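You operate a simulated robot arm through the tools that you are given. There is no shell and no other tool. Be economical: measure what you need, move in short steps, check, and stop when the job is done.

Carry out the task below with a simulated two-armed robot. There is one attempt and no reset: what you move stays moved.

## Task
Take the clean filter and leave it on top of the brown carton on the top of the counter. Press the fifty key two times. Put the soap bottle on the top of the counter. Take the bin and leave it on the shelf of the fitting bench. Put the waste bin on the upper shelf of the stores rack. Take the orange clip on the top of the check bench and put it away on the top of the small bench. Put two of the chocks from the top of the check bench on the shelf of the check bench. Put one of the small coils from the top of the check bench on top of the grey cover. Shut the filter drawer. Take the rinse bottle and put it on the purple divider. Take the parts tray on the lower shelf of the tall rack and put it away on the lower shelf of the stores rack. Do these in any order. Set down upright: clean filter, soap bottle, waste bin, chock, rinse bottle.

It is judged by the outcome, as a careful person would: the job done as asked, and still so three seconds after it is handed in. It fails if anything else is knocked over, pushed out of place, dropped, spilled or broken. Lids that push on must go on centred and level and be pressed home; caps that screw on are set level and turned clockwise until they are tight.

## Robot
Two 7-joint arms with two-finger grippers on one trunk, on a base that drives. Base frame: it is fixed to the floor where the robot stands at the start and does not move with it; the origin is under the middle of the robot, x ahead of it, y to its left, z up. Units: m, rad, N and s.
The left shoulder is at the start at [0.099, 0.216, 1.091], the right one opposite. With the tool pointing down near the work surface each hand reaches from about 0.1 to 0.56 m from the robot's upright axis, wherever it stands, measured 20 degrees to its own side. Places, roughly: bin (15x10x8 cm) [6.7, 4.1, 0.7]; carton (6x17x12 cm) [-2.5, -0.3, 1.1]; chock (6x6x8 cm) [0.1, 2.6, 0.8]; clean filter (4x4x6 cm) [0.5, -0.1, 0.7]; fifty key [1.3, 1.5, 1.4]; filter drawer [1.1, -1.7, 1.5]; grey cover (33x33x9 cm) [0.4, 2.1, 0.8]; lower shelf of the stores rack [4.3, 1.7, 0.6]; orange clip [0.25, 2, 0.75]; parts tray [2.75, -7.25, 0.75]; purple divider [0.25, -7.25, 0.75]; rinse bottle [-0.25, -7.25, 0.75]; shelf of the check bench [0.3, 2.3, 0.5]; shelf of the fitting bench [4.5, 0.1, 0.3]; small coil [0.25, 2.5, 0.75]; soap bottle [0.75, 1.75, 0.75]; top of the counter [-2.8, -0.4, 1.1]; top of the small bench [4.6, 4.1, 0.7]; upper shelf of the stores rack [4.3, 1.7, 1]; waste bin [4.25, 1.25, 0.25]. Payload 3.18 kg a hand.
The tool frame of a hand sits at the grasp point between the pads (the TCP): z along the fingers, y along the line on which they close. The tips reach 0.03 m beyond it. The gripper opens to 0.144 m. The gripper's body begins 0.103 m behind the TCP.
Orientation is that of the tool frame in the base frame, as a unit quaternion [w, x, y, z]. With the fingers straight down and closing along the base's y, the tool's x points along the base's -x, its y along +y and its z along -z.

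## Interface
- The arms move only by the tool step_arm. It takes "left_deltas", "right_deltas" or both (then of equal length, played together; a hand with none holds still); each is a list of rows, each an object of numbers (a shift or turn left out is 0, a gripper value left out holds the last): "x", "y", "z": the shift along the tool's x, y, z in units of 500 mm (1.0 is 500 mm); "ax", "ay", "az": the turn, a rotation vector about the tool's x, y, z in units of 60 degrees (1.0 is 60 degrees); "hand": the gripper command, from -1 (fully open) to 1 (shut), values between in proportion. In form: [{"x": .., "y": .., "z": .., "ax": .., "ay": .., "az": .., "hand": ..}, ...]. A call has 1 to 8 rows; each row is the pose to reach, as a shift and turn from the pose commanded when the call began, along the tool's axes at that moment. A call with a number of a shift or a turn outside -1 to 1 is refused whole. A row lasts 0.2 s, in which the tool goes at most 0.05 m and 0.15 rad; a call with a longer step from one row to the next is refused whole, and so is a gripper value outside its range. A pose out of reach is approached as far as the arm can. The call stops where the force on the tool passes 40 N (or 10 N more than at its start, if that is more) or the arm is blocked; 0.2 s more then pass. The fingers move at their own pace and stop on an object; they squeeze with about 23 N. The grip force told is the motor's: it shows also when the fingers shut on nothing. Time passes only in rows, and 0.2 s behind the last, so rows that repeat a pose let the fingers close. The reply holds the time, the measured pose of the TCP, the force on the tool along the base axes, the opening and the grip force, in the units named above and with some noise, with the torque about the TCP (base axes, N m) and any sound that the robot's microphone picked up.
- Cameras (640 x 400 px; columns grow to the right, rows downward): "scene" is now at [0.2, -0.0228, 1.2658]; the picture's right is [-0.20, -0.98, 0.00], its down [-0.70, 0.14, -0.70] and it looks along [0.68, -0.14, -0.72] (base axes); focal length 294 px, centre (320, 200). "left" rides on the left gripper at [0.076, -0.016, -0.143] in its tool frame; the picture's right is [0.21, 0.98, 0.00], its down [-0.84, 0.18, -0.51] and it looks along [-0.50, 0.11, 0.86] (tool axes); focal length 218 px, centre (320, 200). "right" rides on the right gripper at [0.077, 0.016, -0.143] in its tool frame; the picture's right is [-0.21, 0.98, 0.00], its down [-0.84, -0.18, -0.51] and it looks along [-0.50, -0.11, 0.86] (tool axes); focal length 218 px, centre (320, 200).
- grab_frame(camera): a new picture of that camera. It takes no simulated time.
- slide_trunk(by): slides the trunk up (or, below 0, down) by that many m; the arms and the scene camera ride with it, the base frame stays. It gives what a move gives, with no picture.
- drive_base(legs): drives the robot by 1 to 6 legs, each [ahead, left, turn to the left] in m, m and rad, along the robot's own axes; the way and the turn of a leg run together, so that a leg with both is an arc; at most 1.5 m and 3.142 rad a leg. The arms and the cameras ride along, it lands a little off, and it stops where it bumps. It gives what a move gives.
- turn_head(pan, tilt): turns the head with the scene camera to pan (to the left, within 1.396 rad either way) and tilt (down, from -0.506 to 1.204), counted from straight ahead of the robot. It gives what a move gives.
- pixel_to_xyz(camera, pixels): for up to 12 pixels [column, row] of the newest picture of that camera ("zoom" is the newest enlarged one), the place [x, y, z] in the base frame of the surface seen there, good to about 0.003 m, but the place of the scene camera against the robot may be out by one fixed shift of up to 0.012 m in any direction. It takes no simulated time.
- zoom(camera, box): a new picture of the part [left, top, right, bottom] of that camera's present view, enlarged. It takes no simulated time.
- sign_off(): hands the job in; it is judged then, once.

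Keep the steps short. Do not move on a guess: measure, check each grasp and each placing, and mend mistakes. In all there are 364 turns and 324 pictures (those below and enlarged ones count). Leave the grippers open and the arms clear of the work at the hand-in unless told otherwise, and finish with a single line.

The tools are called after "Request:" as name(argument=value, ...) on one line, values as JSON. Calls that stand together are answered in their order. step_arm: Moves the arms, as the interface text tells. Its arguments: {"type":"object","properties":{"left_deltas":{"type":"array"},"right_deltas":{"type":"array"}},"required":[]} The other tools are called the same way: slide_trunk (by) slides the trunk up or down; drive_base (legs) drives the base; turn_head (pan, tilt) turns the head that bears the scene camera; grab_frame (camera) takes a picture; pixel_to_xyz (camera, pixels) gives the place of the surface under pixels of a picture; zoom (camera, box) takes an enlarged picture of a part of a camera's view; sign_off () hands the job in.

At the start:

```text
clock: 0.0
left_ee_pos: [0.4729, 0.1447, 0.9989]
left_ee_rot: [0.0, 0.0, 1.0, 0.0]
left_contact_force: [0.2, 0.3, -0.1]
left_wrist_torque: [0.0, -0.02, 0.01]
left_opening: 0.1437
left_gripper_force: 0.1
right_ee_pos: [0.3715, -0.1934, 1.0425]
right_ee_rot: [-0.001, 0.0, 1.0, 0.0]
right_contact_force: [1.3, -0.1, 0.1]
right_wrist_torque: [0.0, -0.05, -0.01]
right_opening: 0.144
right_gripper_force: 0.1
trunk travel left (down, up): [-0.175, 0.194]
robot x, y, heading: [0.0035, 0.0015, 0.005]
head pan, tilt: [-0.201, 0.801]
```

scene: 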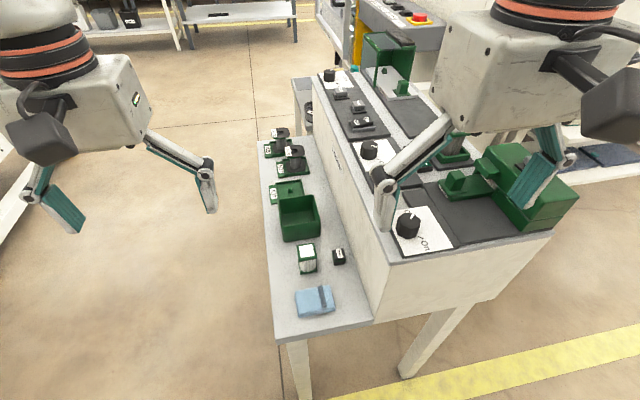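
right: 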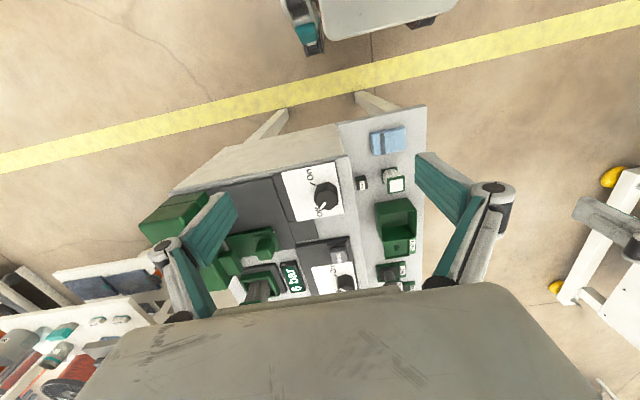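
left: 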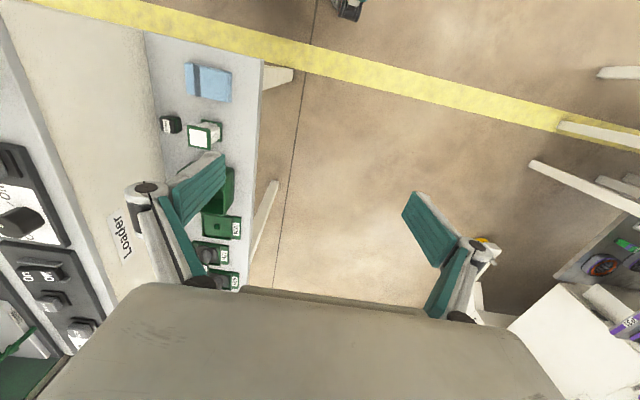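

I see a bench ahead with small labelled green items. I zoom in to identify the clean filter.

Request:
zoom(camera="scene", box=[240, 110, 400, 330])

Request:
pixel_to_xyz(camera="scene", pixels=[[307, 248], [307, 265], [338, 256], [314, 300], [298, 205], [287, 193], [290, 165], [275, 135], [283, 320], [330, 230]])

```text
1.82 times, centred on (320, 220) of scene
```

zoom: 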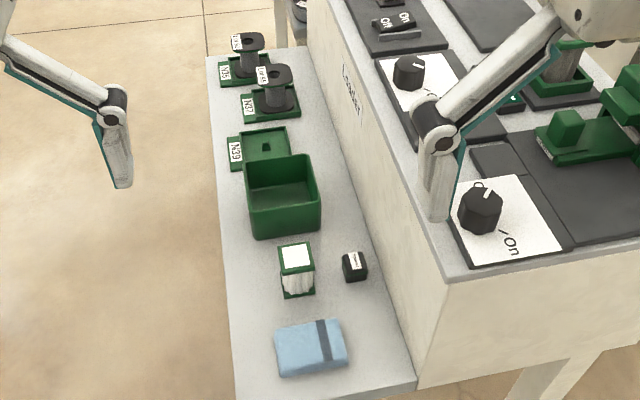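

```text
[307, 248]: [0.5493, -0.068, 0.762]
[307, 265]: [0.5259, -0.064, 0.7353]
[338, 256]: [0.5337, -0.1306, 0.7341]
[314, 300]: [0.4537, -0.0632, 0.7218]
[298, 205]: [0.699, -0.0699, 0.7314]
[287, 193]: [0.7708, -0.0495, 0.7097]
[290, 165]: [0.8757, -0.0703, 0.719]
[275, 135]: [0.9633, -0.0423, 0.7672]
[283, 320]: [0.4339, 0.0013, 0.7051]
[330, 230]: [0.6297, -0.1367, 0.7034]
```

The clean filter stands at about (0.545, -0.067), top at z 0.762. I want to come at it from the bench's left side, so I look left first to check that the floor is free.

Request:
turn_head(pan=1.2, tilt=0.5)

Request:
grab_frame(camera="scene")

Request:
pixel_to_xyz(camera="scene", pixels=[[100, 300], [320, 300], [500, 300], [320, 380], [320, 200], [150, 200], [500, 200], [320, 120], [100, 120], [550, 120]])

```text
clock: 1.5
left_ee_pos: [0.4723, 0.1456, 0.9999]
left_ee_rot: [0.0, 0.0, 1.0, 0.0]
left_contact_force: [-1.0, -0.4, 0.1]
left_wrist_torque: [-0.01, -0.01, 0.02]
left_opening: 0.1439
left_gripper_force: 0.0
right_ee_pos: [0.3713, -0.1945, 1.044]
right_ee_rot: [-0.001, 0.0, 1.0, 0.0]
right_contact_force: [-0.9, -0.2, 0.0]
right_wrist_torque: [-0.01, 0.0, 0.02]
right_opening: 0.1441
right_gripper_force: 0.0
trunk travel left (down, up): [-0.175, 0.194]
robot x, y, heading: [-0.0015, 0.0014, 0.002]
head pan, tilt: [1.201, 0.499]
```

```text
319 pictures are left
```

scene: 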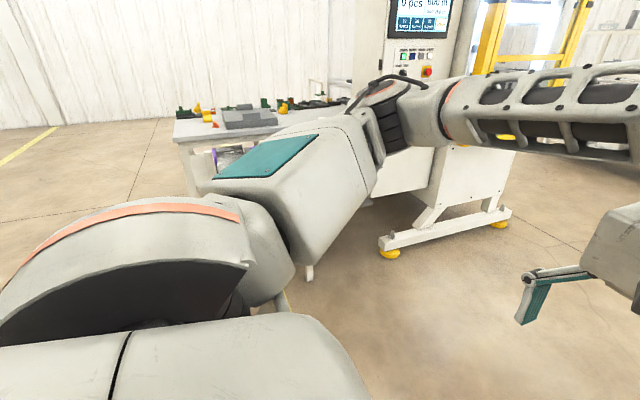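

```text
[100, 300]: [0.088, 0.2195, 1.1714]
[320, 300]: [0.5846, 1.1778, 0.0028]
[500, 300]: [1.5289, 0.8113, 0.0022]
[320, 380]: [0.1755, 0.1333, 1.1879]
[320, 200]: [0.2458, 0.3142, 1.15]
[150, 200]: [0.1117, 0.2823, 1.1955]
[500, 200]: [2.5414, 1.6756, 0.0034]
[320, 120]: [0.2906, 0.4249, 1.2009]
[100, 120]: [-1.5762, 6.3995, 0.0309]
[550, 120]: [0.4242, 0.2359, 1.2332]
```

The floor to the left is free to y≈1.2. I drive to (0.385, 0.5), turn to face -y, and point the head down.

Request:
drive_base(legs=[[0, 0.5, 0], [0.385, 0, 0], [0, 0, -1.57]])

Request:
turn_head(pan=0.2, tilt=0.8)

Request:
grab_frame(camera="scene")

```text
clock: 12.2
left_ee_pos: [0.5443, 0.0244, 0.9988]
left_ee_rot: [0.0, 0.699, 0.715, 0.0]
left_contact_force: [0.5, 0.1, 0.3]
left_wrist_torque: [-0.01, 0.04, 0.0]
left_opening: 0.1441
left_gripper_force: 0.0
right_ee_pos: [0.2053, 0.1189, 1.0429]
right_ee_rot: [-0.001, 0.701, 0.713, 0.002]
right_contact_force: [0.2, 0.0, -0.5]
right_wrist_torque: [0.02, 0.01, 0.02]
right_opening: 0.1439
right_gripper_force: 0.0
trunk travel left (down, up): [-0.175, 0.194]
robot x, y, heading: [0.3896, 0.4964, -1.553]
head pan, tilt: [1.201, 0.499]
```

```text
clock: 13.5
left_ee_pos: [0.5445, 0.025, 0.9977]
left_ee_rot: [0.0, 0.7, 0.714, 0.0]
left_contact_force: [-0.1, -0.1, -0.2]
left_wrist_torque: [-0.01, -0.01, 0.0]
left_opening: 0.1443
left_gripper_force: 0.1
right_ee_pos: [0.2037, 0.1197, 1.0427]
right_ee_rot: [-0.001, 0.7, 0.714, 0.0]
right_contact_force: [-0.8, 0.4, -0.2]
right_wrist_torque: [0.04, 0.0, -0.02]
right_opening: 0.1438
right_gripper_force: 0.1
trunk travel left (down, up): [-0.175, 0.194]
robot x, y, heading: [0.3887, 0.4961, -1.553]
head pan, tilt: [0.201, 0.799]
```

```text
318 pictures are left
```

scene: 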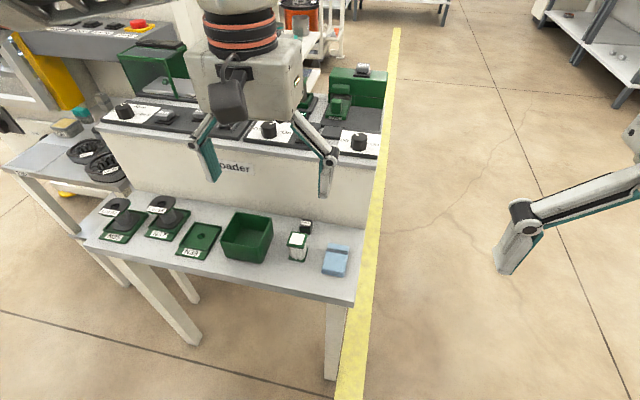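

The view is clear. I drive 0.08 m closer and take a left wrist picture.

Request:
drive_base(legs=[[0.08, 0, 0]])

Request:
grab_frame(camera="left")

Request:
grab_frame(camera="scene")

```text
clock: 14.6
left_ee_pos: [0.5466, -0.0546, 0.9978]
left_ee_rot: [0.0, 0.7, 0.714, 0.0]
left_contact_force: [-0.8, -0.5, -0.2]
left_wrist_torque: [0.02, 0.02, -0.01]
left_opening: 0.144
left_gripper_force: 0.0
right_ee_pos: [0.2047, 0.0404, 1.043]
right_ee_rot: [0.0, 0.7, 0.714, 0.0]
right_contact_force: [0.3, 0.4, -0.9]
right_wrist_torque: [0.03, 0.01, -0.03]
right_opening: 0.1442
right_gripper_force: 0.0
trunk travel left (down, up): [-0.175, 0.194]
robot x, y, heading: [0.3896, 0.4185, -1.551]
head pan, tilt: [0.201, 0.799]
```

```text
317 pictures are left
```

left: 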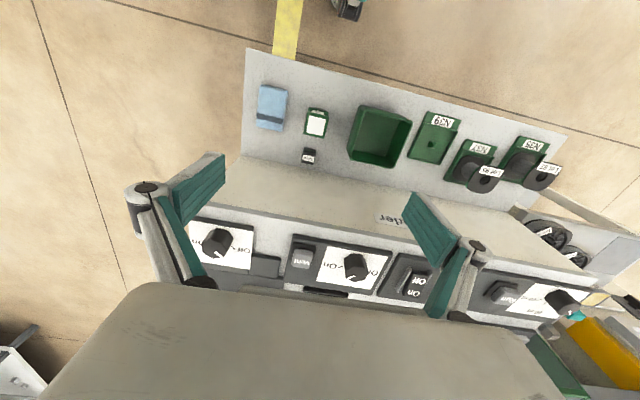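

```text
316 pictures are left
```

scene: 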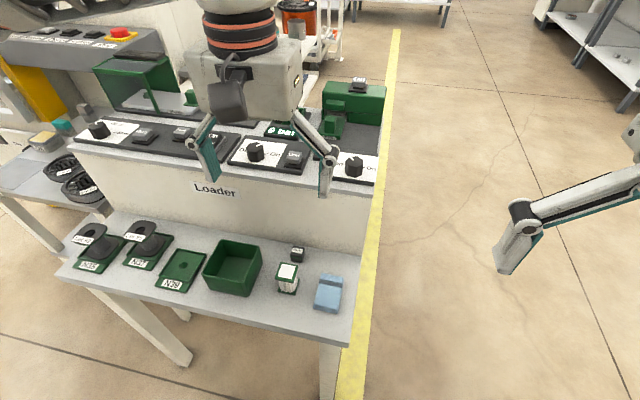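

I measure the filter top with both cameras.

Request:
pixel_to_xyz(camera="left", pixels=[[316, 122], [310, 114], [324, 131], [310, 155], [355, 130], [290, 110], [250, 178], [270, 160]])

Request:
pixel_to_xyz(camera="scene", pixels=[[288, 270], [288, 288], [298, 253], [245, 150], [230, 175]])

Request:
zoom(camera="left", box=[270, 80, 370, 180])

```text
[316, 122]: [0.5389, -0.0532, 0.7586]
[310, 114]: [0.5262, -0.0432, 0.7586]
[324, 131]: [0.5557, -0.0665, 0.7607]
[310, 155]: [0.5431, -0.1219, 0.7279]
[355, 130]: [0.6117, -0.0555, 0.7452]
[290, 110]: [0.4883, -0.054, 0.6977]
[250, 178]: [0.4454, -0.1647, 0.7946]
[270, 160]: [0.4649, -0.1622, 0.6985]
```

```text
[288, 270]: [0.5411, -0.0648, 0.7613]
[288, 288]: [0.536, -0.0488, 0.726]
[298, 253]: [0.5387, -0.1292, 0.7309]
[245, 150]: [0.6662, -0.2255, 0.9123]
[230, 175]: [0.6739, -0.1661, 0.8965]
```

```text
4.00 times, centred on (320, 130) of left
```

zoom: 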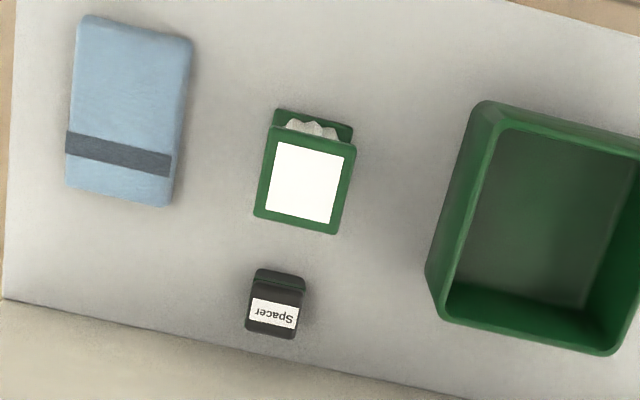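

The filter centre is (0.540, -0.055) by the wrist camera, aligned with the gripper. The green box is close (edge near x=0.593), so I narrow the gripper to about 0.064 m and go down to z≈0.79 first.

Request:
step_arm(left_deltas=[{"y": -0.015, "hand": 0.11}, {"y": -0.015, "z": 0.1, "hand": 0.11}, {"y": -0.015, "z": 0.2, "hand": 0.11}, {"y": -0.015, "z": 0.3, "hand": 0.11}, {"y": -0.015, "z": 0.38, "hand": 0.11}, {"y": -0.015, "z": 0.4, "hand": 0.11}])

Request:
grab_frame(camera="left")

```text
clock: 15.9
left_ee_pos: [0.5369, -0.0557, 0.7972]
left_ee_rot: [0.0, 0.699, 0.715, 0.0]
left_contact_force: [-0.6, 0.9, -0.9]
left_wrist_torque: [0.02, 0.01, 0.02]
left_opening: 0.0638
left_gripper_force: 0.0
right_ee_pos: [0.2056, 0.0413, 1.043]
right_ee_rot: [-0.001, 0.7, 0.714, 0.0]
right_contact_force: [-0.8, -0.9, -0.2]
right_wrist_torque: [-0.02, 0.0, 0.02]
right_opening: 0.1439
right_gripper_force: 0.0
trunk travel left (down, up): [-0.175, 0.194]
robot x, y, heading: [0.3916, 0.4136, -1.549]
head pan, tilt: [0.201, 0.799]
```

```text
314 pictures are left
```

left: 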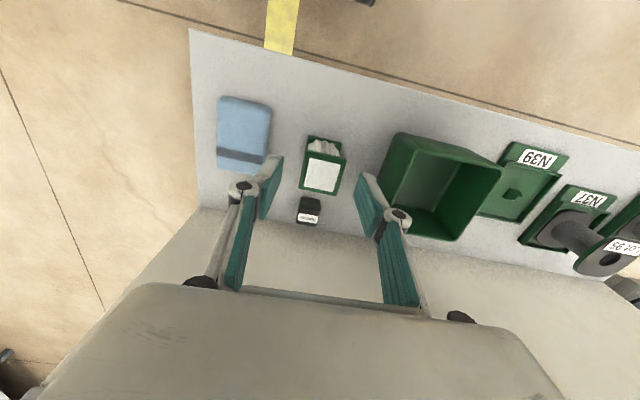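

The fingers straddle the filter from this angle. I re-measure its top before the last descent.

Request:
pixel_to_xyz(camera="left", pixels=[[322, 175], [307, 186], [338, 192], [387, 185]])

```text
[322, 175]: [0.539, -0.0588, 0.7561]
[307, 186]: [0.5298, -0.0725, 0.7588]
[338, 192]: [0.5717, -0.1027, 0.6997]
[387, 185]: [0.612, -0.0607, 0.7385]
```

The centre is confirmed at (0.540, -0.057). I go down 0.055 m to z≈0.742, close, then lift.

Request:
step_arm(left_deltas=[{"y": 0.004, "z": 0.08, "hand": 0.11}, {"y": 0.004, "z": 0.11, "hand": 0.11}, {"y": 0.004, "z": 0.11, "hand": 1}, {"y": 0.004, "z": 0.11, "hand": 1}, {"y": 0.004, "z": 0.11, "hand": 1}])

Request:
step_arm(left_deltas=[{"z": -0.08}, {"z": -0.18}, {"z": -0.28}, {"z": -0.38}, {"z": -0.48}, {"z": -0.56}])

Request:
grab_frame(camera="left")

```text
clock: 17.1
left_ee_pos: [0.5405, -0.0557, 0.7426]
left_ee_rot: [0.001, 0.699, 0.715, 0.0]
left_contact_force: [-1.2, 0.1, -0.5]
left_wrist_torque: [-0.01, 0.0, -0.02]
left_opening: 0.0372
left_gripper_force: 23.6
right_ee_pos: [0.2057, 0.0405, 1.0423]
right_ee_rot: [0.0, 0.7, 0.714, 0.001]
right_contact_force: [0.0, 0.2, 0.8]
right_wrist_torque: [-0.02, -0.04, -0.01]
right_opening: 0.1439
right_gripper_force: 0.0
trunk travel left (down, up): [-0.175, 0.194]
robot x, y, heading: [0.3952, 0.4191, -1.548]
head pan, tilt: [0.201, 0.799]
```

```text
clock: 18.6
left_ee_pos: [0.5387, -0.055, 1.0248]
left_ee_rot: [0.0, 0.7, 0.714, 0.0]
left_contact_force: [-0.2, 0.2, -0.2]
left_wrist_torque: [-0.04, -0.01, -0.01]
left_opening: 0.0376
left_gripper_force: 22.9
right_ee_pos: [0.2056, 0.0413, 1.0435]
right_ee_rot: [0.0, 0.7, 0.714, -0.001]
right_contact_force: [-0.3, -0.2, 0.5]
right_wrist_torque: [-0.01, 0.01, 0.02]
right_opening: 0.144
right_gripper_force: 0.1
trunk travel left (down, up): [-0.175, 0.194]
robot x, y, heading: [0.3945, 0.4203, -1.552]
head pan, tilt: [0.201, 0.799]
```

```text
313 pictures are left
```

left: 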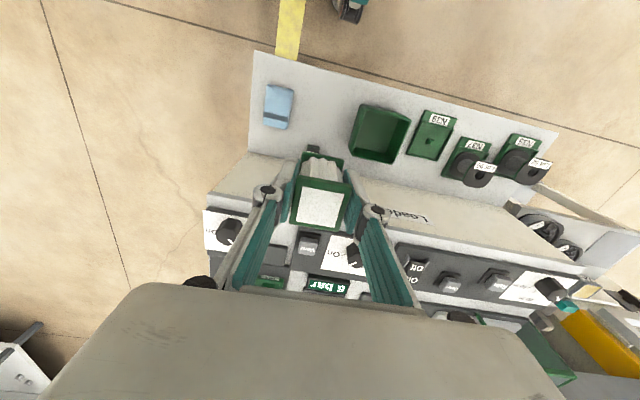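

The filter is held (opening 0.0376). I back off from the bench, turn toward -x where the counter stands, and look.

Request:
drive_base(legs=[[-0.35, 0, 0], [0, 0, -1.57]])

Request:
turn_head(pan=0.0, tilt=0.25)

Request:
grab_frame(camera="scene")

```text
clock: 24.7
left_ee_pos: [-0.0887, 0.6245, 1.0226]
left_ee_rot: [0.0, 1.0, -0.001, 0.0]
left_contact_force: [0.6, 0.3, -1.1]
left_wrist_torque: [0.0, -0.01, -0.01]
left_opening: 0.0373
left_gripper_force: 23.2
right_ee_pos: [0.014, 0.9565, 1.0418]
right_ee_rot: [0.0, 1.0, -0.001, 0.0]
right_contact_force: [0.7, 0.1, -0.6]
right_wrist_torque: [0.02, 0.0, -0.01]
right_opening: 0.1438
right_gripper_force: 0.1
trunk travel left (down, up): [-0.175, 0.194]
robot x, y, heading: [0.3839, 0.7621, 3.141]
head pan, tilt: [0.201, 0.799]
```

```text
clock: 25.6
left_ee_pos: [-0.0905, 0.6239, 1.0223]
left_ee_rot: [-0.001, 1.0, -0.001, 0.0]
left_contact_force: [-0.7, 0.7, -0.5]
left_wrist_torque: [-0.04, 0.0, 0.0]
left_opening: 0.0375
left_gripper_force: 23.0
right_ee_pos: [0.0145, 0.9568, 1.0417]
right_ee_rot: [0.0, 1.0, -0.002, 0.0]
right_contact_force: [-0.5, 0.3, 0.0]
right_wrist_torque: [0.0, -0.01, 0.01]
right_opening: 0.1438
right_gripper_force: 0.0
trunk travel left (down, up): [-0.175, 0.194]
robot x, y, heading: [0.3879, 0.7643, 3.145]
head pan, tilt: [0.0, 0.25]
```

```text
312 pictures are left
```

scene: 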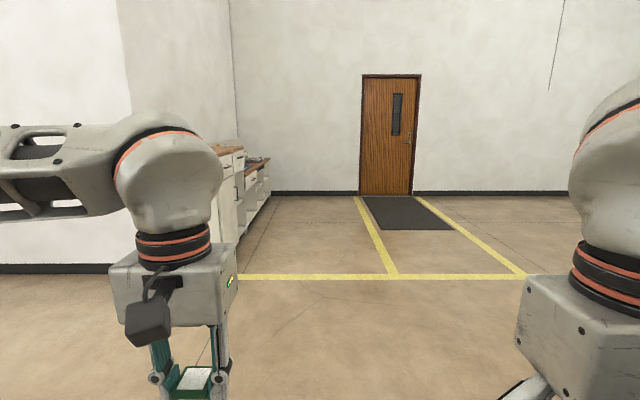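

The counter is on the left, against the wall. I measure its parts.

Request:
zoom(camera="scene", box=[200, 120, 300, 250])

Request:
pixel_to_xyz(camera="scene", pixels=[[231, 150], [240, 152], [238, 225], [265, 160], [270, 190], [250, 180], [228, 190], [262, 205], [247, 240], [330, 350]])

```text
3.08 times, centred on (250, 185) of scene
```

zoom: 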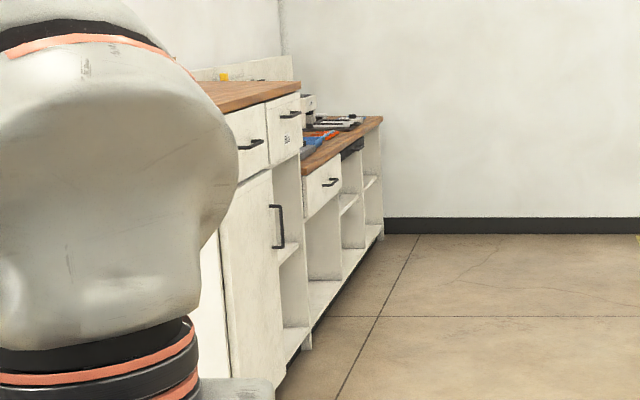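

```text
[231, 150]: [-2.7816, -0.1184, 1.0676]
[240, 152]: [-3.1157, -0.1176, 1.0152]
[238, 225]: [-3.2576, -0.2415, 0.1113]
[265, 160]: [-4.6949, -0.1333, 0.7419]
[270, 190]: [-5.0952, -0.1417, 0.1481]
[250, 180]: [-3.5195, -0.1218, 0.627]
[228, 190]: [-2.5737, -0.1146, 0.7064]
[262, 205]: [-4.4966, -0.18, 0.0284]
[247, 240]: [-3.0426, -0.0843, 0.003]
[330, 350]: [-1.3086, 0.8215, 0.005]
```

The counter's front is at y≈-0.115, its top at about z 1.09. I raise the trunk, drive 3.0 m along it and turn to face it.

Request:
slide_trunk(by=0.19)

Request:
drive_base(legs=[[1.5, 0, 0], [1.5, 0, 0], [0, 0, 1.57]])

Request:
turn_head(pan=0.0, tilt=0.5)

Request:
grab_frame(camera="scene")

```text
clock: 27.7
left_ee_pos: [-0.0904, 0.6239, 1.2142]
left_ee_rot: [0.0, 1.0, -0.001, 0.0]
left_contact_force: [-0.4, -0.4, -1.1]
left_wrist_torque: [0.01, -0.03, 0.01]
left_opening: 0.0372
left_gripper_force: 23.1
right_ee_pos: [0.0137, 0.9559, 1.2319]
right_ee_rot: [-0.001, 1.0, -0.001, 0.001]
right_contact_force: [-0.5, -0.1, 1.1]
right_wrist_torque: [-0.03, 0.0, 0.02]
right_opening: 0.1438
right_gripper_force: 0.2
trunk travel left (down, up): [-0.365, 0.004]
robot x, y, heading: [0.388, 0.7582, 3.142]
head pan, tilt: [0.0, 0.25]
```

```text
clock: 46.0
left_ee_pos: [-2.488, 0.3009, 1.212]
left_ee_rot: [-0.001, 0.708, 0.706, 0.0]
left_contact_force: [0.1, 0.2, -1.0]
left_wrist_torque: [-0.04, 0.01, -0.03]
left_opening: 0.0373
left_gripper_force: 22.7
right_ee_pos: [-2.8202, 0.4037, 1.2325]
right_ee_rot: [-0.001, 0.708, 0.707, 0.002]
right_contact_force: [-0.4, -0.9, -0.2]
right_wrist_torque: [-0.01, 0.0, -0.04]
right_opening: 0.144
right_gripper_force: 0.0
trunk travel left (down, up): [-0.365, 0.004]
robot x, y, heading: [-2.6279, 0.7733, -1.57]
head pan, tilt: [0.0, 0.25]
```

```text
clock: 46.8
left_ee_pos: [-2.4874, 0.3006, 1.2131]
left_ee_rot: [0.001, 0.708, 0.706, 0.0]
left_contact_force: [-0.2, 0.2, -0.4]
left_wrist_torque: [-0.01, -0.04, 0.03]
left_opening: 0.0371
left_gripper_force: 23.0
right_ee_pos: [-2.8196, 0.4036, 1.2328]
right_ee_rot: [0.0, 0.708, 0.706, 0.001]
right_contact_force: [1.0, -0.1, 0.7]
right_wrist_torque: [0.0, -0.01, 0.01]
right_opening: 0.144
right_gripper_force: 0.0
trunk travel left (down, up): [-0.365, 0.004]
robot x, y, heading: [-2.6282, 0.7786, -1.575]
head pan, tilt: [0.0, 0.499]
```

```text
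310 pictures are left
```

scene: 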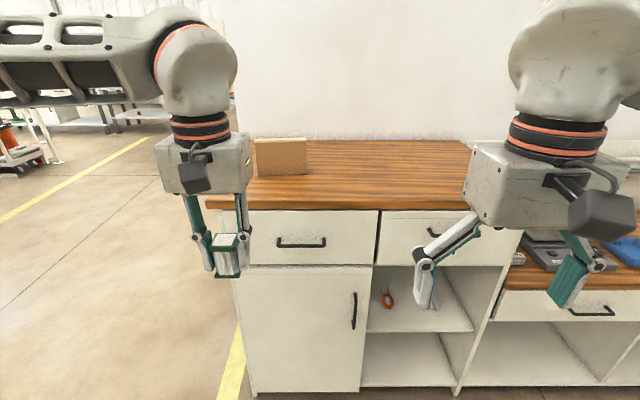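

The carton is at (280,157). I measure its top and the counter.

Request:
zoom(camera="scene", box=[200, 100, 400, 230])

Request:
pixel_to_xyz(camera="scene", pixels=[[258, 142], [303, 140], [258, 170], [303, 170], [280, 140], [280, 156], [280, 185], [380, 170], [425, 165], [300, 200]])

```text
3.08 times, centred on (300, 165) of scene
```

zoom: 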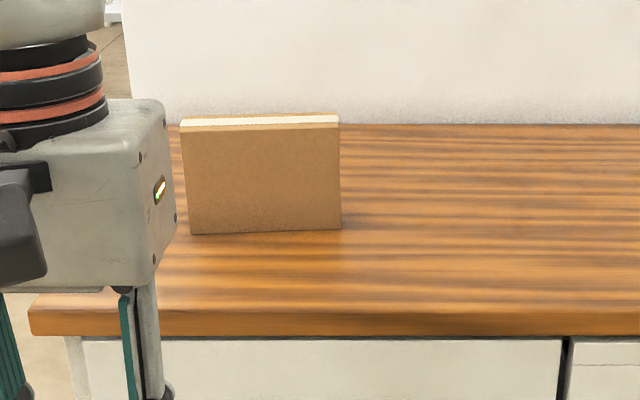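

```text
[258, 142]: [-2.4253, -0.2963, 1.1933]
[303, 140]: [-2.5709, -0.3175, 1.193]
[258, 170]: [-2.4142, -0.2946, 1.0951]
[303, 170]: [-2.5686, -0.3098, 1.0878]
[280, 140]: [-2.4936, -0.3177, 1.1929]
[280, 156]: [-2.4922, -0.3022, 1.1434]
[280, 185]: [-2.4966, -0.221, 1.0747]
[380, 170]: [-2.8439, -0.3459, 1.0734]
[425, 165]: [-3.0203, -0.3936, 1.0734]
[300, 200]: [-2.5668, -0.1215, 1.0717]
```

The carton top is at z≈1.193, centre about (-2.495, -0.32). I raise the left hand 0.08 m, then drive forward 0.5 m and check with the wrist camera.

Request:
step_arm(left_deltas=[{"z": -0.08}, {"z": -0.16}, {"z": -0.16}])

Request:
drive_base(legs=[[0.5, 0, 0]])

Request:
grab_frame(camera="left")

Request:
grab_frame(camera="scene")

```text
clock: 47.6
left_ee_pos: [-2.4878, 0.3015, 1.2925]
left_ee_rot: [0.0, 0.708, 0.706, 0.0]
left_contact_force: [0.3, 0.6, -1.4]
left_wrist_torque: [0.03, 0.0, 0.04]
left_opening: 0.0371
left_gripper_force: 23.6
right_ee_pos: [-2.8195, 0.4026, 1.2319]
right_ee_rot: [-0.001, 0.708, 0.707, 0.0]
right_contact_force: [0.5, -0.1, 0.0]
right_wrist_torque: [0.0, 0.0, 0.01]
right_opening: 0.1438
right_gripper_force: 0.0
trunk travel left (down, up): [-0.365, 0.004]
robot x, y, heading: [-2.6261, 0.7755, -1.574]
head pan, tilt: [0.0, 0.499]
```

```text
clock: 50.5
left_ee_pos: [-2.4892, -0.1956, 1.2913]
left_ee_rot: [-0.001, 0.709, 0.706, 0.0]
left_contact_force: [0.1, -0.2, -1.0]
left_wrist_torque: [0.03, 0.01, -0.03]
left_opening: 0.0373
left_gripper_force: 23.2
right_ee_pos: [-2.8209, -0.0925, 1.2321]
right_ee_rot: [-0.001, 0.709, 0.705, 0.0]
right_contact_force: [-0.3, 0.5, 1.1]
right_wrist_torque: [0.05, -0.01, -0.02]
right_opening: 0.1439
right_gripper_force: 0.1
trunk travel left (down, up): [-0.365, 0.004]
robot x, y, heading: [-2.6273, 0.2845, -1.571]
head pan, tilt: [0.0, 0.499]
```

```text
308 pictures are left
```

left: 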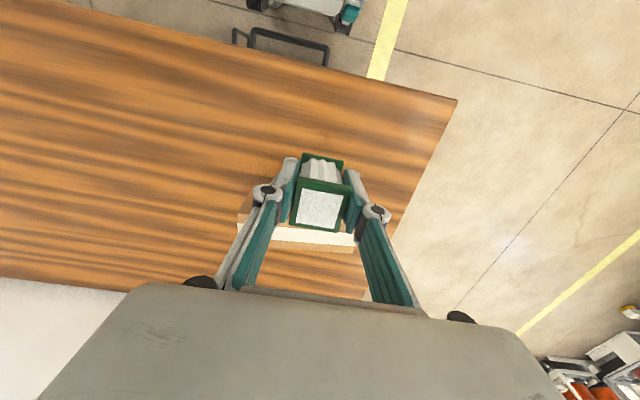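

```text
307 pictures are left
```

scene: 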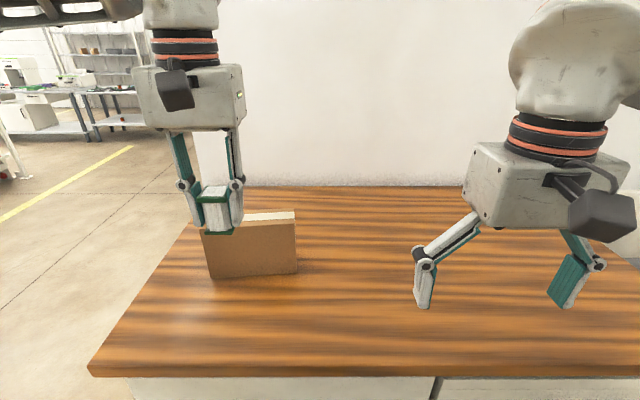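

Request:
pixel_to_xyz(camera="left", pixels=[[240, 226], [262, 232], [285, 236], [351, 238], [300, 246], [340, 240], [352, 250], [280, 247]])

Request:
pixel_to_xyz(camera="scene", pixels=[[250, 222], [290, 219], [270, 213], [292, 213], [207, 270], [295, 268]])

Request:
zoom(camera="left", box=[220, 140, 400, 260])

```text
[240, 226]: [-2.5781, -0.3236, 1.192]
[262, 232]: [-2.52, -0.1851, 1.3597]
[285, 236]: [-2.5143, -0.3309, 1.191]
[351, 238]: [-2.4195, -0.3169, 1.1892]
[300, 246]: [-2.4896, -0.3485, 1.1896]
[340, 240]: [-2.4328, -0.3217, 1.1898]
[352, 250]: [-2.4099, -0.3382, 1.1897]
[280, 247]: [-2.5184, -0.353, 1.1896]
```

```text
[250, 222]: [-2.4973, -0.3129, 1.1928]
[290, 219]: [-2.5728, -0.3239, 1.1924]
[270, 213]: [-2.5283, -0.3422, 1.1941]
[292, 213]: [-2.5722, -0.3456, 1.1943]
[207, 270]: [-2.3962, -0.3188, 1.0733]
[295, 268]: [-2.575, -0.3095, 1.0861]
```

```text
3.33 times, centred on (310, 200) of left
```

zoom: 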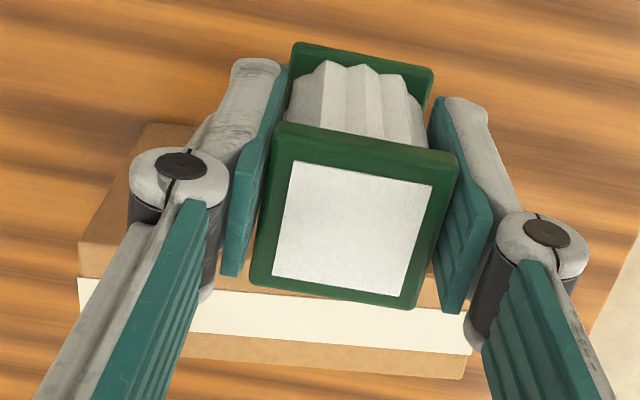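

I query the carton top's edges in the enlarged picture.

Request:
pixel_to_xyz(camera="zoom", pixels=[[84, 248], [84, 272], [84, 282], [188, 328], [188, 350], [320, 362], [456, 374], [464, 340], [320, 316], [456, 325], [120, 250]])

```text
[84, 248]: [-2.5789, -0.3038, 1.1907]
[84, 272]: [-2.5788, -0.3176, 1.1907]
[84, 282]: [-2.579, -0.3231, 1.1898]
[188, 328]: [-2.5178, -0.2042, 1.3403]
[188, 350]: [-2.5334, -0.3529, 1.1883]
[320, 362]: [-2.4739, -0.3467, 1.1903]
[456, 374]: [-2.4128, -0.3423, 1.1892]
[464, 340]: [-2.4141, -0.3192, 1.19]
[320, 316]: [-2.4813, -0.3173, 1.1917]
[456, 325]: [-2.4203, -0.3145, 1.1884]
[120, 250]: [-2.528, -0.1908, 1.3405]
```

The carton centreline at x=-2.49 is y≈-0.319, turned about 5°. I move forward 0.121 m, turn 5° to match, and lower to TCP z≈1.243.

Request:
step_arm(left_deltas=[{"x": -0.09, "az": -0.083}, {"x": -0.18, "az": -0.083}, {"x": -0.243, "az": -0.083}, {"x": -0.243, "z": 0.06, "az": -0.083}, {"x": -0.243, "z": 0.094, "az": -0.083}, {"x": -0.243, "z": 0.094, "az": -0.083}])

Request:
zoom(camera="scene", box=[150, 120, 350, 245])

Request:
grab_frame(camera="left")

```text
clock: 51.9
left_ee_pos: [-2.4912, -0.3185, 1.2474]
left_ee_rot: [0.0, 0.677, 0.736, 0.0]
left_contact_force: [0.0, 0.5, -0.9]
left_wrist_torque: [0.01, -0.01, 0.0]
left_opening: 0.0372
left_gripper_force: 23.1
right_ee_pos: [-2.8212, -0.0916, 1.2314]
right_ee_rot: [0.0, 0.709, 0.706, 0.0]
right_contact_force: [0.8, -0.4, -0.5]
right_wrist_torque: [0.02, -0.02, 0.04]
right_opening: 0.1443
right_gripper_force: 0.1
trunk travel left (down, up): [-0.365, 0.004]
robot x, y, heading: [-2.6272, 0.2804, -1.573]
head pan, tilt: [0.0, 0.499]
```

```text
3.20 times, centred on (250, 182) of scene
```

zoom: 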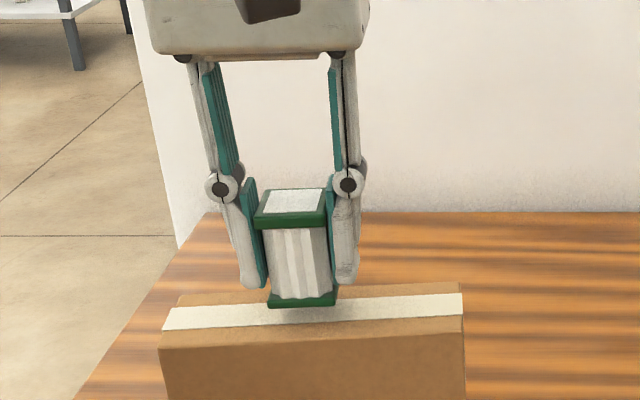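

```text
304 pictures are left
```

left: 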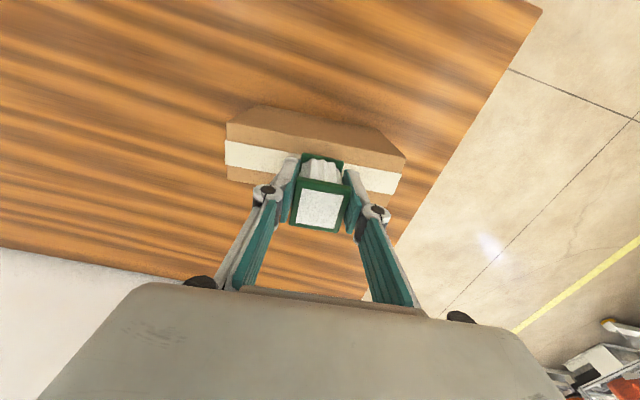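

The filter is above the tape and centred. I lower in small steps, watching for contact.

Request:
step_arm(left_deltas=[{"z": 0.012}, {"z": 0.018}, {"z": 0.022}])

```text
clock: 52.7
left_ee_pos: [-2.4909, -0.3174, 1.2339]
left_ee_rot: [0.0, 0.677, 0.736, 0.0]
left_contact_force: [0.4, 1.0, -0.6]
left_wrist_torque: [0.02, 0.02, 0.0]
left_opening: 0.0372
left_gripper_force: 23.0
right_ee_pos: [-2.8209, -0.092, 1.2321]
right_ee_rot: [0.0, 0.708, 0.706, 0.001]
right_contact_force: [-0.1, -0.4, 0.4]
right_wrist_torque: [-0.03, 0.01, -0.02]
right_opening: 0.1438
right_gripper_force: 0.0
trunk travel left (down, up): [-0.365, 0.004]
robot x, y, heading: [-2.6271, 0.2803, -1.574]
head pan, tilt: [0.0, 0.499]
```

No contact yet at 1.234; I continue in 2 mm steps.

Request:
step_arm(left_deltas=[{"z": 0.004}, {"z": 0.008}])

Request:
zoom(camera="scene", box=[200, 170, 280, 230])

```text
clock: 53.3
left_ee_pos: [-2.4908, -0.315, 1.2321]
left_ee_rot: [0.001, 0.678, 0.735, -0.001]
left_contact_force: [0.5, 0.3, 7.5]
left_wrist_torque: [0.13, -0.06, -0.01]
left_opening: 0.037
left_gripper_force: 23.0
right_ee_pos: [-2.8211, -0.0918, 1.2322]
right_ee_rot: [0.001, 0.709, 0.706, 0.0]
right_contact_force: [-0.2, 0.1, 0.7]
right_wrist_torque: [-0.01, -0.01, -0.05]
right_opening: 0.1439
right_gripper_force: 0.1
trunk travel left (down, up): [-0.365, 0.004]
robot x, y, heading: [-2.6284, 0.2786, -1.573]
head pan, tilt: [0.0, 0.499]
```

```text
6.67 times, centred on (240, 200) of scene
```

zoom: 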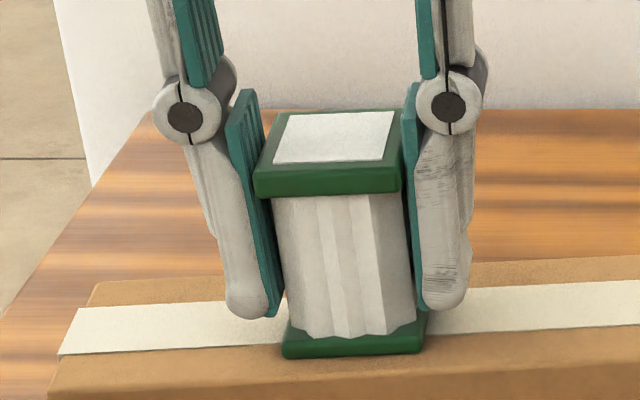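

In contact at 7.5 N and seated on the carton. I open gently and rise.

Request:
step_arm(left_deltas=[{"hand": 0.3}, {"hand": 0.1}, {"hand": 0.0}, {"z": -0.08, "hand": 0.0}, {"z": -0.16, "hand": 0.0}, {"z": -0.22, "hand": 0}])

Request:
zoom(camera="scene", box=[150, 120, 350, 280])

```text
clock: 54.7
left_ee_pos: [-2.4919, -0.3034, 1.3294]
left_ee_rot: [0.001, 0.676, 0.736, 0.0]
left_contact_force: [-0.4, 0.4, 0.9]
left_wrist_torque: [-0.07, -0.04, 0.02]
left_opening: 0.0719
left_gripper_force: 0.1
left hand out of reach, approached as far as the arm can: row 6
right_ee_pos: [-2.8208, -0.0914, 1.234]
right_ee_rot: [0.0, 0.708, 0.706, 0.0]
right_contact_force: [0.2, 0.5, 0.7]
right_wrist_torque: [-0.06, 0.01, -0.02]
right_opening: 0.1439
right_gripper_force: 0.1
trunk travel left (down, up): [-0.365, 0.004]
robot x, y, heading: [-2.6274, 0.2779, -1.575]
head pan, tilt: [0.0, 0.499]
```

```text
2.50 times, centred on (250, 200) of scene
```

zoom: 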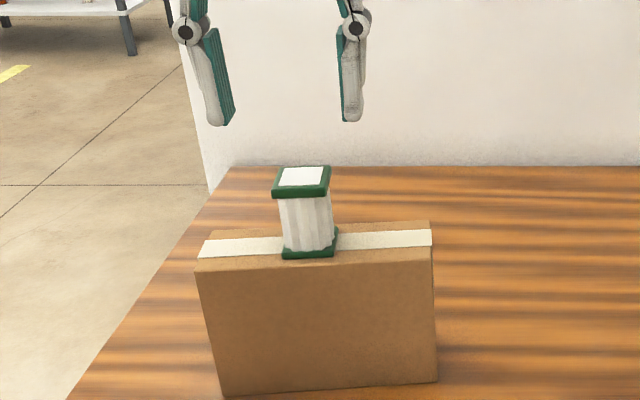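

The filter stands upright on the carton. I back off, turn to face +x, and retract the left hand (and undo the 5° turn).

Request:
drive_base(legs=[[-0.9, 0, 0], [0, 0, 1.57], [1.4, 0, 0]])

Request:
step_arm(left_deltas=[{"x": 0.08, "z": 0.03, "az": 0.083}, {"x": 0.16, "z": 0.06, "az": 0.083}, {"x": 0.21, "z": 0.08, "az": 0.083, "hand": -1}])

Request:
turn_head(pan=0.2, tilt=0.25)

Request:
grab_frame(camera="scene")

```text
clock: 69.8
left_ee_pos: [-0.6237, 1.1909, 1.3271]
left_ee_rot: [0.0, -0.009, 1.0, 0.0]
left_contact_force: [0.7, -0.2, 1.1]
left_wrist_torque: [0.0, 0.03, 0.02]
left_opening: 0.0719
left_gripper_force: 0.1
right_ee_pos: [-0.8572, 0.8784, 1.2323]
right_ee_rot: [-0.001, 0.034, 0.999, 0.0]
right_contact_force: [-0.4, 0.1, 0.1]
right_wrist_torque: [0.01, 0.01, 0.01]
right_opening: 0.1442
right_gripper_force: 0.1
trunk travel left (down, up): [-0.365, 0.004]
robot x, y, heading: [-1.2188, 1.0983, -0.064]
head pan, tilt: [0.0, 0.499]
```

```text
clock: 70.6
left_ee_pos: [-0.7296, 1.1909, 1.2887]
left_ee_rot: [0.001, 0.033, 0.999, 0.0]
left_contact_force: [0.0, 0.2, 0.6]
left_wrist_torque: [-0.03, -0.01, -0.01]
left_opening: 0.1441
left_gripper_force: 0.1
right_ee_pos: [-0.8577, 0.8769, 1.2326]
right_ee_rot: [0.0, 0.035, 0.999, -0.001]
right_contact_force: [0.2, -0.1, 1.3]
right_wrist_torque: [-0.03, -0.01, 0.04]
right_opening: 0.1439
right_gripper_force: 0.1
trunk travel left (down, up): [-0.365, 0.004]
robot x, y, heading: [-1.2155, 1.0972, -0.067]
head pan, tilt: [0.0, 0.499]
```

```text
clock: 71.4
left_ee_pos: [-0.7278, 1.1904, 1.2884]
left_ee_rot: [0.0, 0.034, 0.999, -0.001]
left_contact_force: [0.2, 0.1, 0.6]
left_wrist_torque: [0.02, -0.01, -0.02]
left_opening: 0.144
left_gripper_force: 0.0
right_ee_pos: [-0.8576, 0.8774, 1.2327]
right_ee_rot: [-0.001, 0.034, 0.999, 0.001]
right_contact_force: [0.2, -0.4, -0.7]
right_wrist_torque: [0.02, 0.0, 0.04]
right_opening: 0.1441
right_gripper_force: 0.0
trunk travel left (down, up): [-0.365, 0.004]
robot x, y, heading: [-1.2158, 1.1007, -0.069]
head pan, tilt: [0.201, 0.25]
```

```text
301 pictures are left
```

scene: 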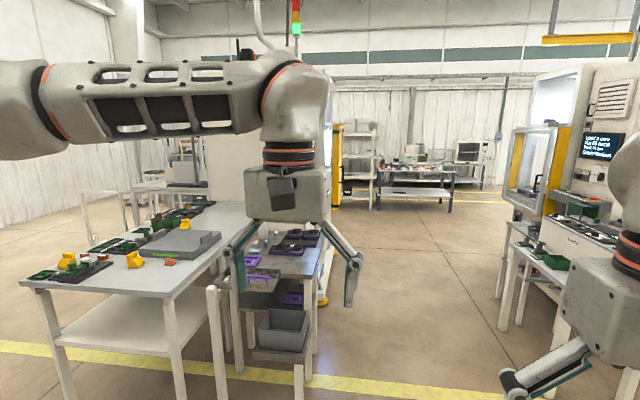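

The check bench is left (yellow/green/grey items). I zoom to identify items and measure.

Request:
zoom(camera="scene", box=[10, 180, 340, 390])

Request:
pixel_to_xyz(camera="scene", pixels=[[22, 283], [155, 292], [245, 205], [68, 262], [135, 260], [185, 225], [168, 262], [175, 240], [160, 300], [285, 330], [300, 265], [300, 240]])

```text
1.90 times, centred on (175, 285) of scene
```

zoom: 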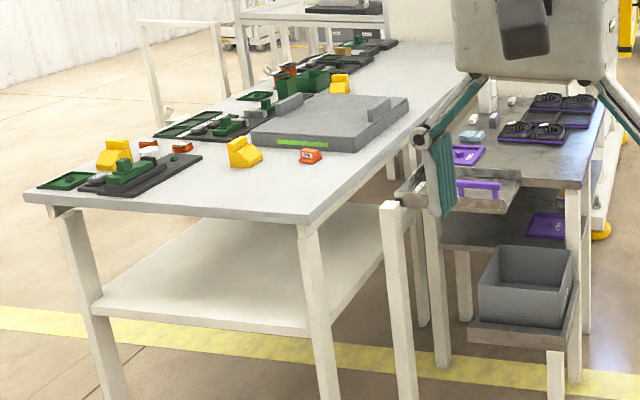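

```text
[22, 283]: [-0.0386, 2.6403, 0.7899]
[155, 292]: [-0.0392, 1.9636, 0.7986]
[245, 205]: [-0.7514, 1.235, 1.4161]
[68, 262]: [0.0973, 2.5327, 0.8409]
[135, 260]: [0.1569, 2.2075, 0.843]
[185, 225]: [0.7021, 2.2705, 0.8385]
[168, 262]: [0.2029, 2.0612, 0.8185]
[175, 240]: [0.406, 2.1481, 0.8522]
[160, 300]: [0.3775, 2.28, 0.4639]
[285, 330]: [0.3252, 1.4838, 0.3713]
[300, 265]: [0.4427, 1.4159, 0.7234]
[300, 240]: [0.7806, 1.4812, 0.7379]
```

I can reach the check bench from its x<0 end. I lower the trunk and drive to about (-0.62, 2.3), facing +x.

Request:
drive_base(legs=[[0, 0, 0.067], [0, 1.2, 0], [0.6, 0, 0]])

Request:
slide_trunk(by=-0.19)

Request:
turn_head(pan=0.0, tilt=0.6)

Request:
grab_frame(camera="scene")

```text
clock: 85.6
left_ee_pos: [-0.1557, 2.4556, 1.2882]
left_ee_rot: [0.0, -0.015, 1.0, 0.0]
left_contact_force: [0.1, 0.2, 0.2]
left_wrist_torque: [0.0, 0.0, -0.01]
left_opening: 0.1437
left_gripper_force: 0.1
right_ee_pos: [-0.2539, 2.1324, 1.2327]
right_ee_rot: [-0.001, -0.014, 1.0, -0.001]
right_contact_force: [0.6, 0.2, 0.2]
right_wrist_torque: [-0.01, 0.03, 0.02]
right_opening: 0.1441
right_gripper_force: 0.1
trunk travel left (down, up): [-0.365, 0.004]
robot x, y, heading: [-0.6324, 2.3137, 0.023]
head pan, tilt: [0.201, 0.25]
```

```text
clock: 87.7
left_ee_pos: [-0.1571, 2.4564, 1.0989]
left_ee_rot: [0.002, -0.014, 1.0, 0.0]
left_contact_force: [0.6, -0.2, 0.3]
left_wrist_torque: [0.01, -0.05, 0.04]
left_opening: 0.1443
left_gripper_force: 0.1
right_ee_pos: [-0.2574, 2.1305, 1.0451]
right_ee_rot: [0.0, -0.013, 1.0, -0.001]
right_contact_force: [-0.7, 0.9, -0.2]
right_wrist_torque: [0.03, -0.02, 0.02]
right_opening: 0.144
right_gripper_force: 0.1
trunk travel left (down, up): [-0.175, 0.194]
robot x, y, heading: [-0.6312, 2.3156, 0.028]
head pan, tilt: [0.201, 0.25]
```

```text
clock: 88.5
left_ee_pos: [-0.1555, 2.4561, 1.0977]
left_ee_rot: [0.0, -0.014, 1.0, 0.0]
left_contact_force: [-0.3, -0.2, -0.5]
left_wrist_torque: [0.02, 0.0, 0.01]
left_opening: 0.144
left_gripper_force: 0.0
right_ee_pos: [-0.2545, 2.1322, 1.042]
right_ee_rot: [0.0, -0.013, 1.0, 0.001]
right_contact_force: [-0.2, 0.3, -0.1]
right_wrist_torque: [0.02, 0.01, 0.02]
right_opening: 0.1439
right_gripper_force: 0.1
trunk travel left (down, up): [-0.175, 0.194]
robot x, y, heading: [-0.6324, 2.3166, 0.024]
head pan, tilt: [0.0, 0.6]
```

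```text
299 pictures are left
```

scene: 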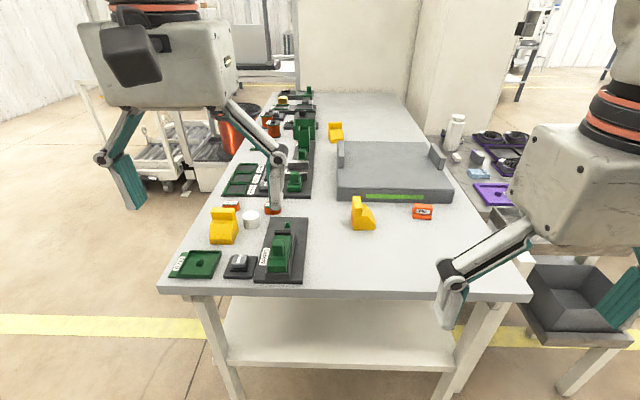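

Request:
zoom(camera="scene", box=[150, 150, 470, 310])

Request:
pixel_to_xyz(camera="scene", pixels=[[222, 216], [222, 240], [251, 222], [361, 210], [361, 226], [423, 211], [273, 208], [230, 206], [335, 130], [340, 280], [340, 320], [340, 362]])

```text
2.00 times, centred on (310, 230) of scene
```

zoom: 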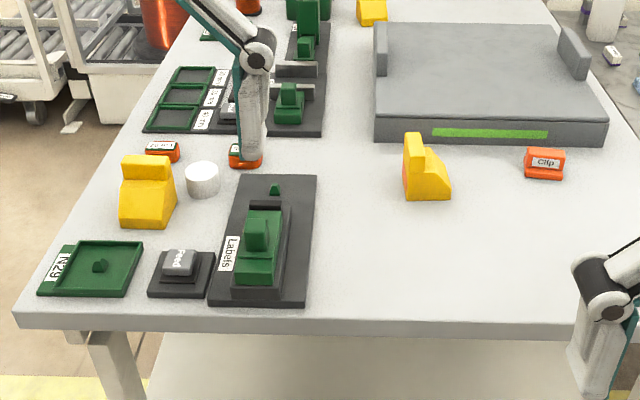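

```text
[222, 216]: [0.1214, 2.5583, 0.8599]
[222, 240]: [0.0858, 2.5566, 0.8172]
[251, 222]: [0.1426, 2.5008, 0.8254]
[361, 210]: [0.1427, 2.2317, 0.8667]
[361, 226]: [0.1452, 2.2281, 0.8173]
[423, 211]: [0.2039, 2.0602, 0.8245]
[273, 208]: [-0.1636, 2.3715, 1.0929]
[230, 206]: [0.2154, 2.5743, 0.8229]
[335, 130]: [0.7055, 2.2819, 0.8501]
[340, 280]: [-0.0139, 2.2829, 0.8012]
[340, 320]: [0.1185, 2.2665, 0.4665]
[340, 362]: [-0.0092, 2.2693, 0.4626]
```

I zoom on the left cluster to tell coils from clips.

Request:
zoom(camera="scene", box=[200, 85, 320, 225])

Request:
grab_frame(camera="left")

```text
2.86 times, centred on (260, 155) of scene
```

zoom: 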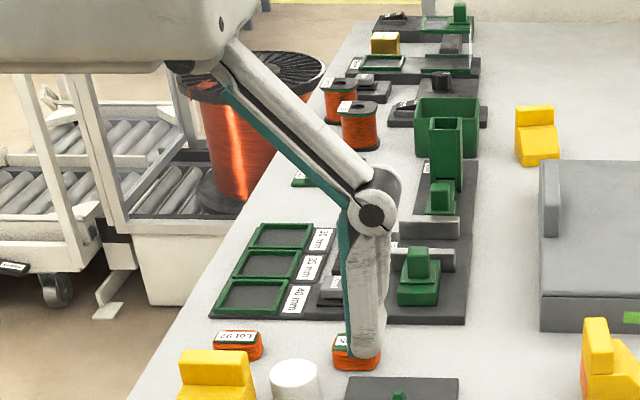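

```text
296 pictures are left
```

left: 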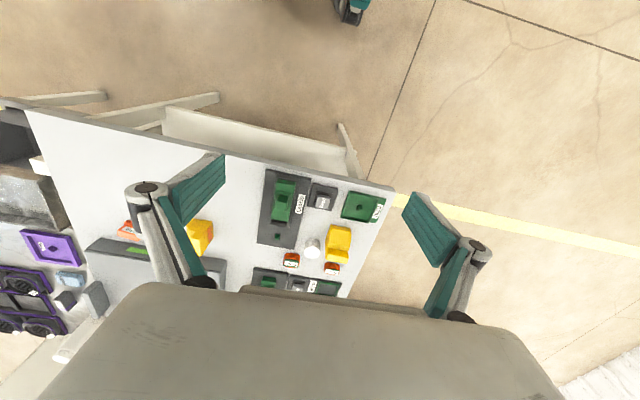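

Small coils are the little orange "Lot" blocks; chocks are yellow. I zoom the left wrist view for plan-view geometry.

Request:
zoom(camera="left", box=[240, 160, 400, 300])

Request:
pixel_to_xyz(camera="left", pixels=[[338, 235], [313, 246], [331, 269], [291, 260], [360, 208], [322, 200], [338, 255], [355, 180], [350, 240], [327, 232]])

```text
2.86 times, centred on (320, 230) of left
```

zoom: 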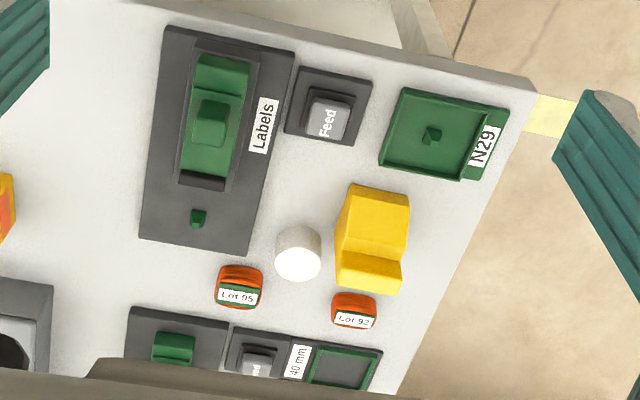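

```text
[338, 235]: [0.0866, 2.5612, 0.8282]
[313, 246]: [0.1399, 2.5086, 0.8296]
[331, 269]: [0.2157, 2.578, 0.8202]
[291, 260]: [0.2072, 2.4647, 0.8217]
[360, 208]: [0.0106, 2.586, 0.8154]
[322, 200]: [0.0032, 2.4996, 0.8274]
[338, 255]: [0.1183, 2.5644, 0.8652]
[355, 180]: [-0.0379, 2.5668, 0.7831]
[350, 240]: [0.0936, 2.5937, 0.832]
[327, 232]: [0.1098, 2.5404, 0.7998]
```

Chock A centre is ≈(0.105, 2.565); a white cylinder is about 1 cm from its side, so I'll grip only the tall upper part with a tilted tool. I drive forward 0.2 m to look closer at chock B with the right wrist camera.

Request:
drive_base(legs=[[0.2, 0, -0.024]])

Request:
grab_frame(camera="right")

Request:
zoom(camera="scene", box=[160, 180, 480, 380])

```text
clock: 90.1
left_ee_pos: [0.0497, 2.4474, 1.0981]
left_ee_rot: [0.0, -0.002, 1.0, 0.0]
left_contact_force: [0.1, 0.4, 0.2]
left_wrist_torque: [0.01, 0.02, 0.02]
left_opening: 0.1441
left_gripper_force: 0.2
right_ee_pos: [-0.0572, 2.1268, 1.0422]
right_ee_rot: [-0.001, -0.002, 1.0, 0.0]
right_contact_force: [-0.1, 0.1, -0.2]
right_wrist_torque: [0.01, 0.05, 0.0]
right_opening: 0.1439
right_gripper_force: 0.0
trunk travel left (down, up): [-0.175, 0.194]
robot x, y, heading: [-0.4272, 2.3202, 0.004]
head pan, tilt: [0.0, 0.6]
```

```text
294 pictures are left
```

right: 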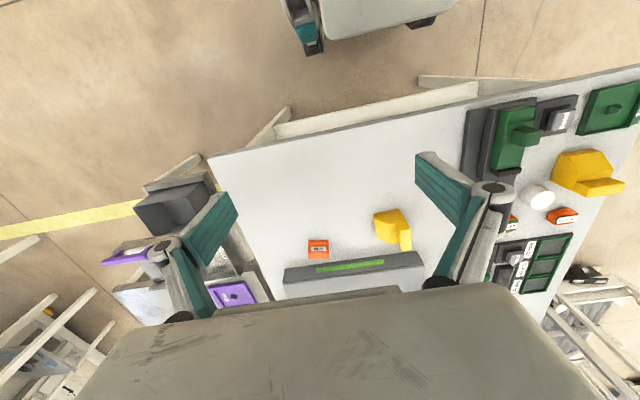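

```text
2.00 times, centred on (320, 280) of scene
```

zoom: 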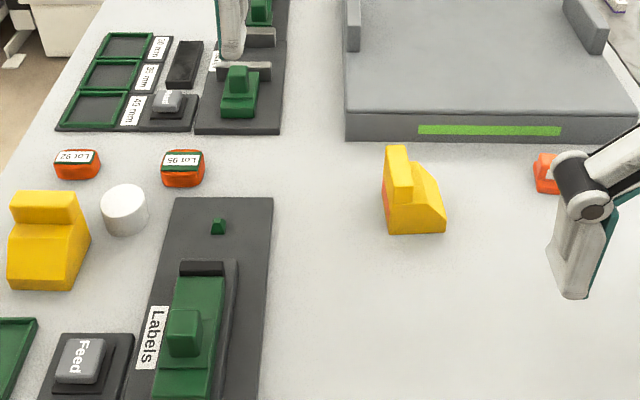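

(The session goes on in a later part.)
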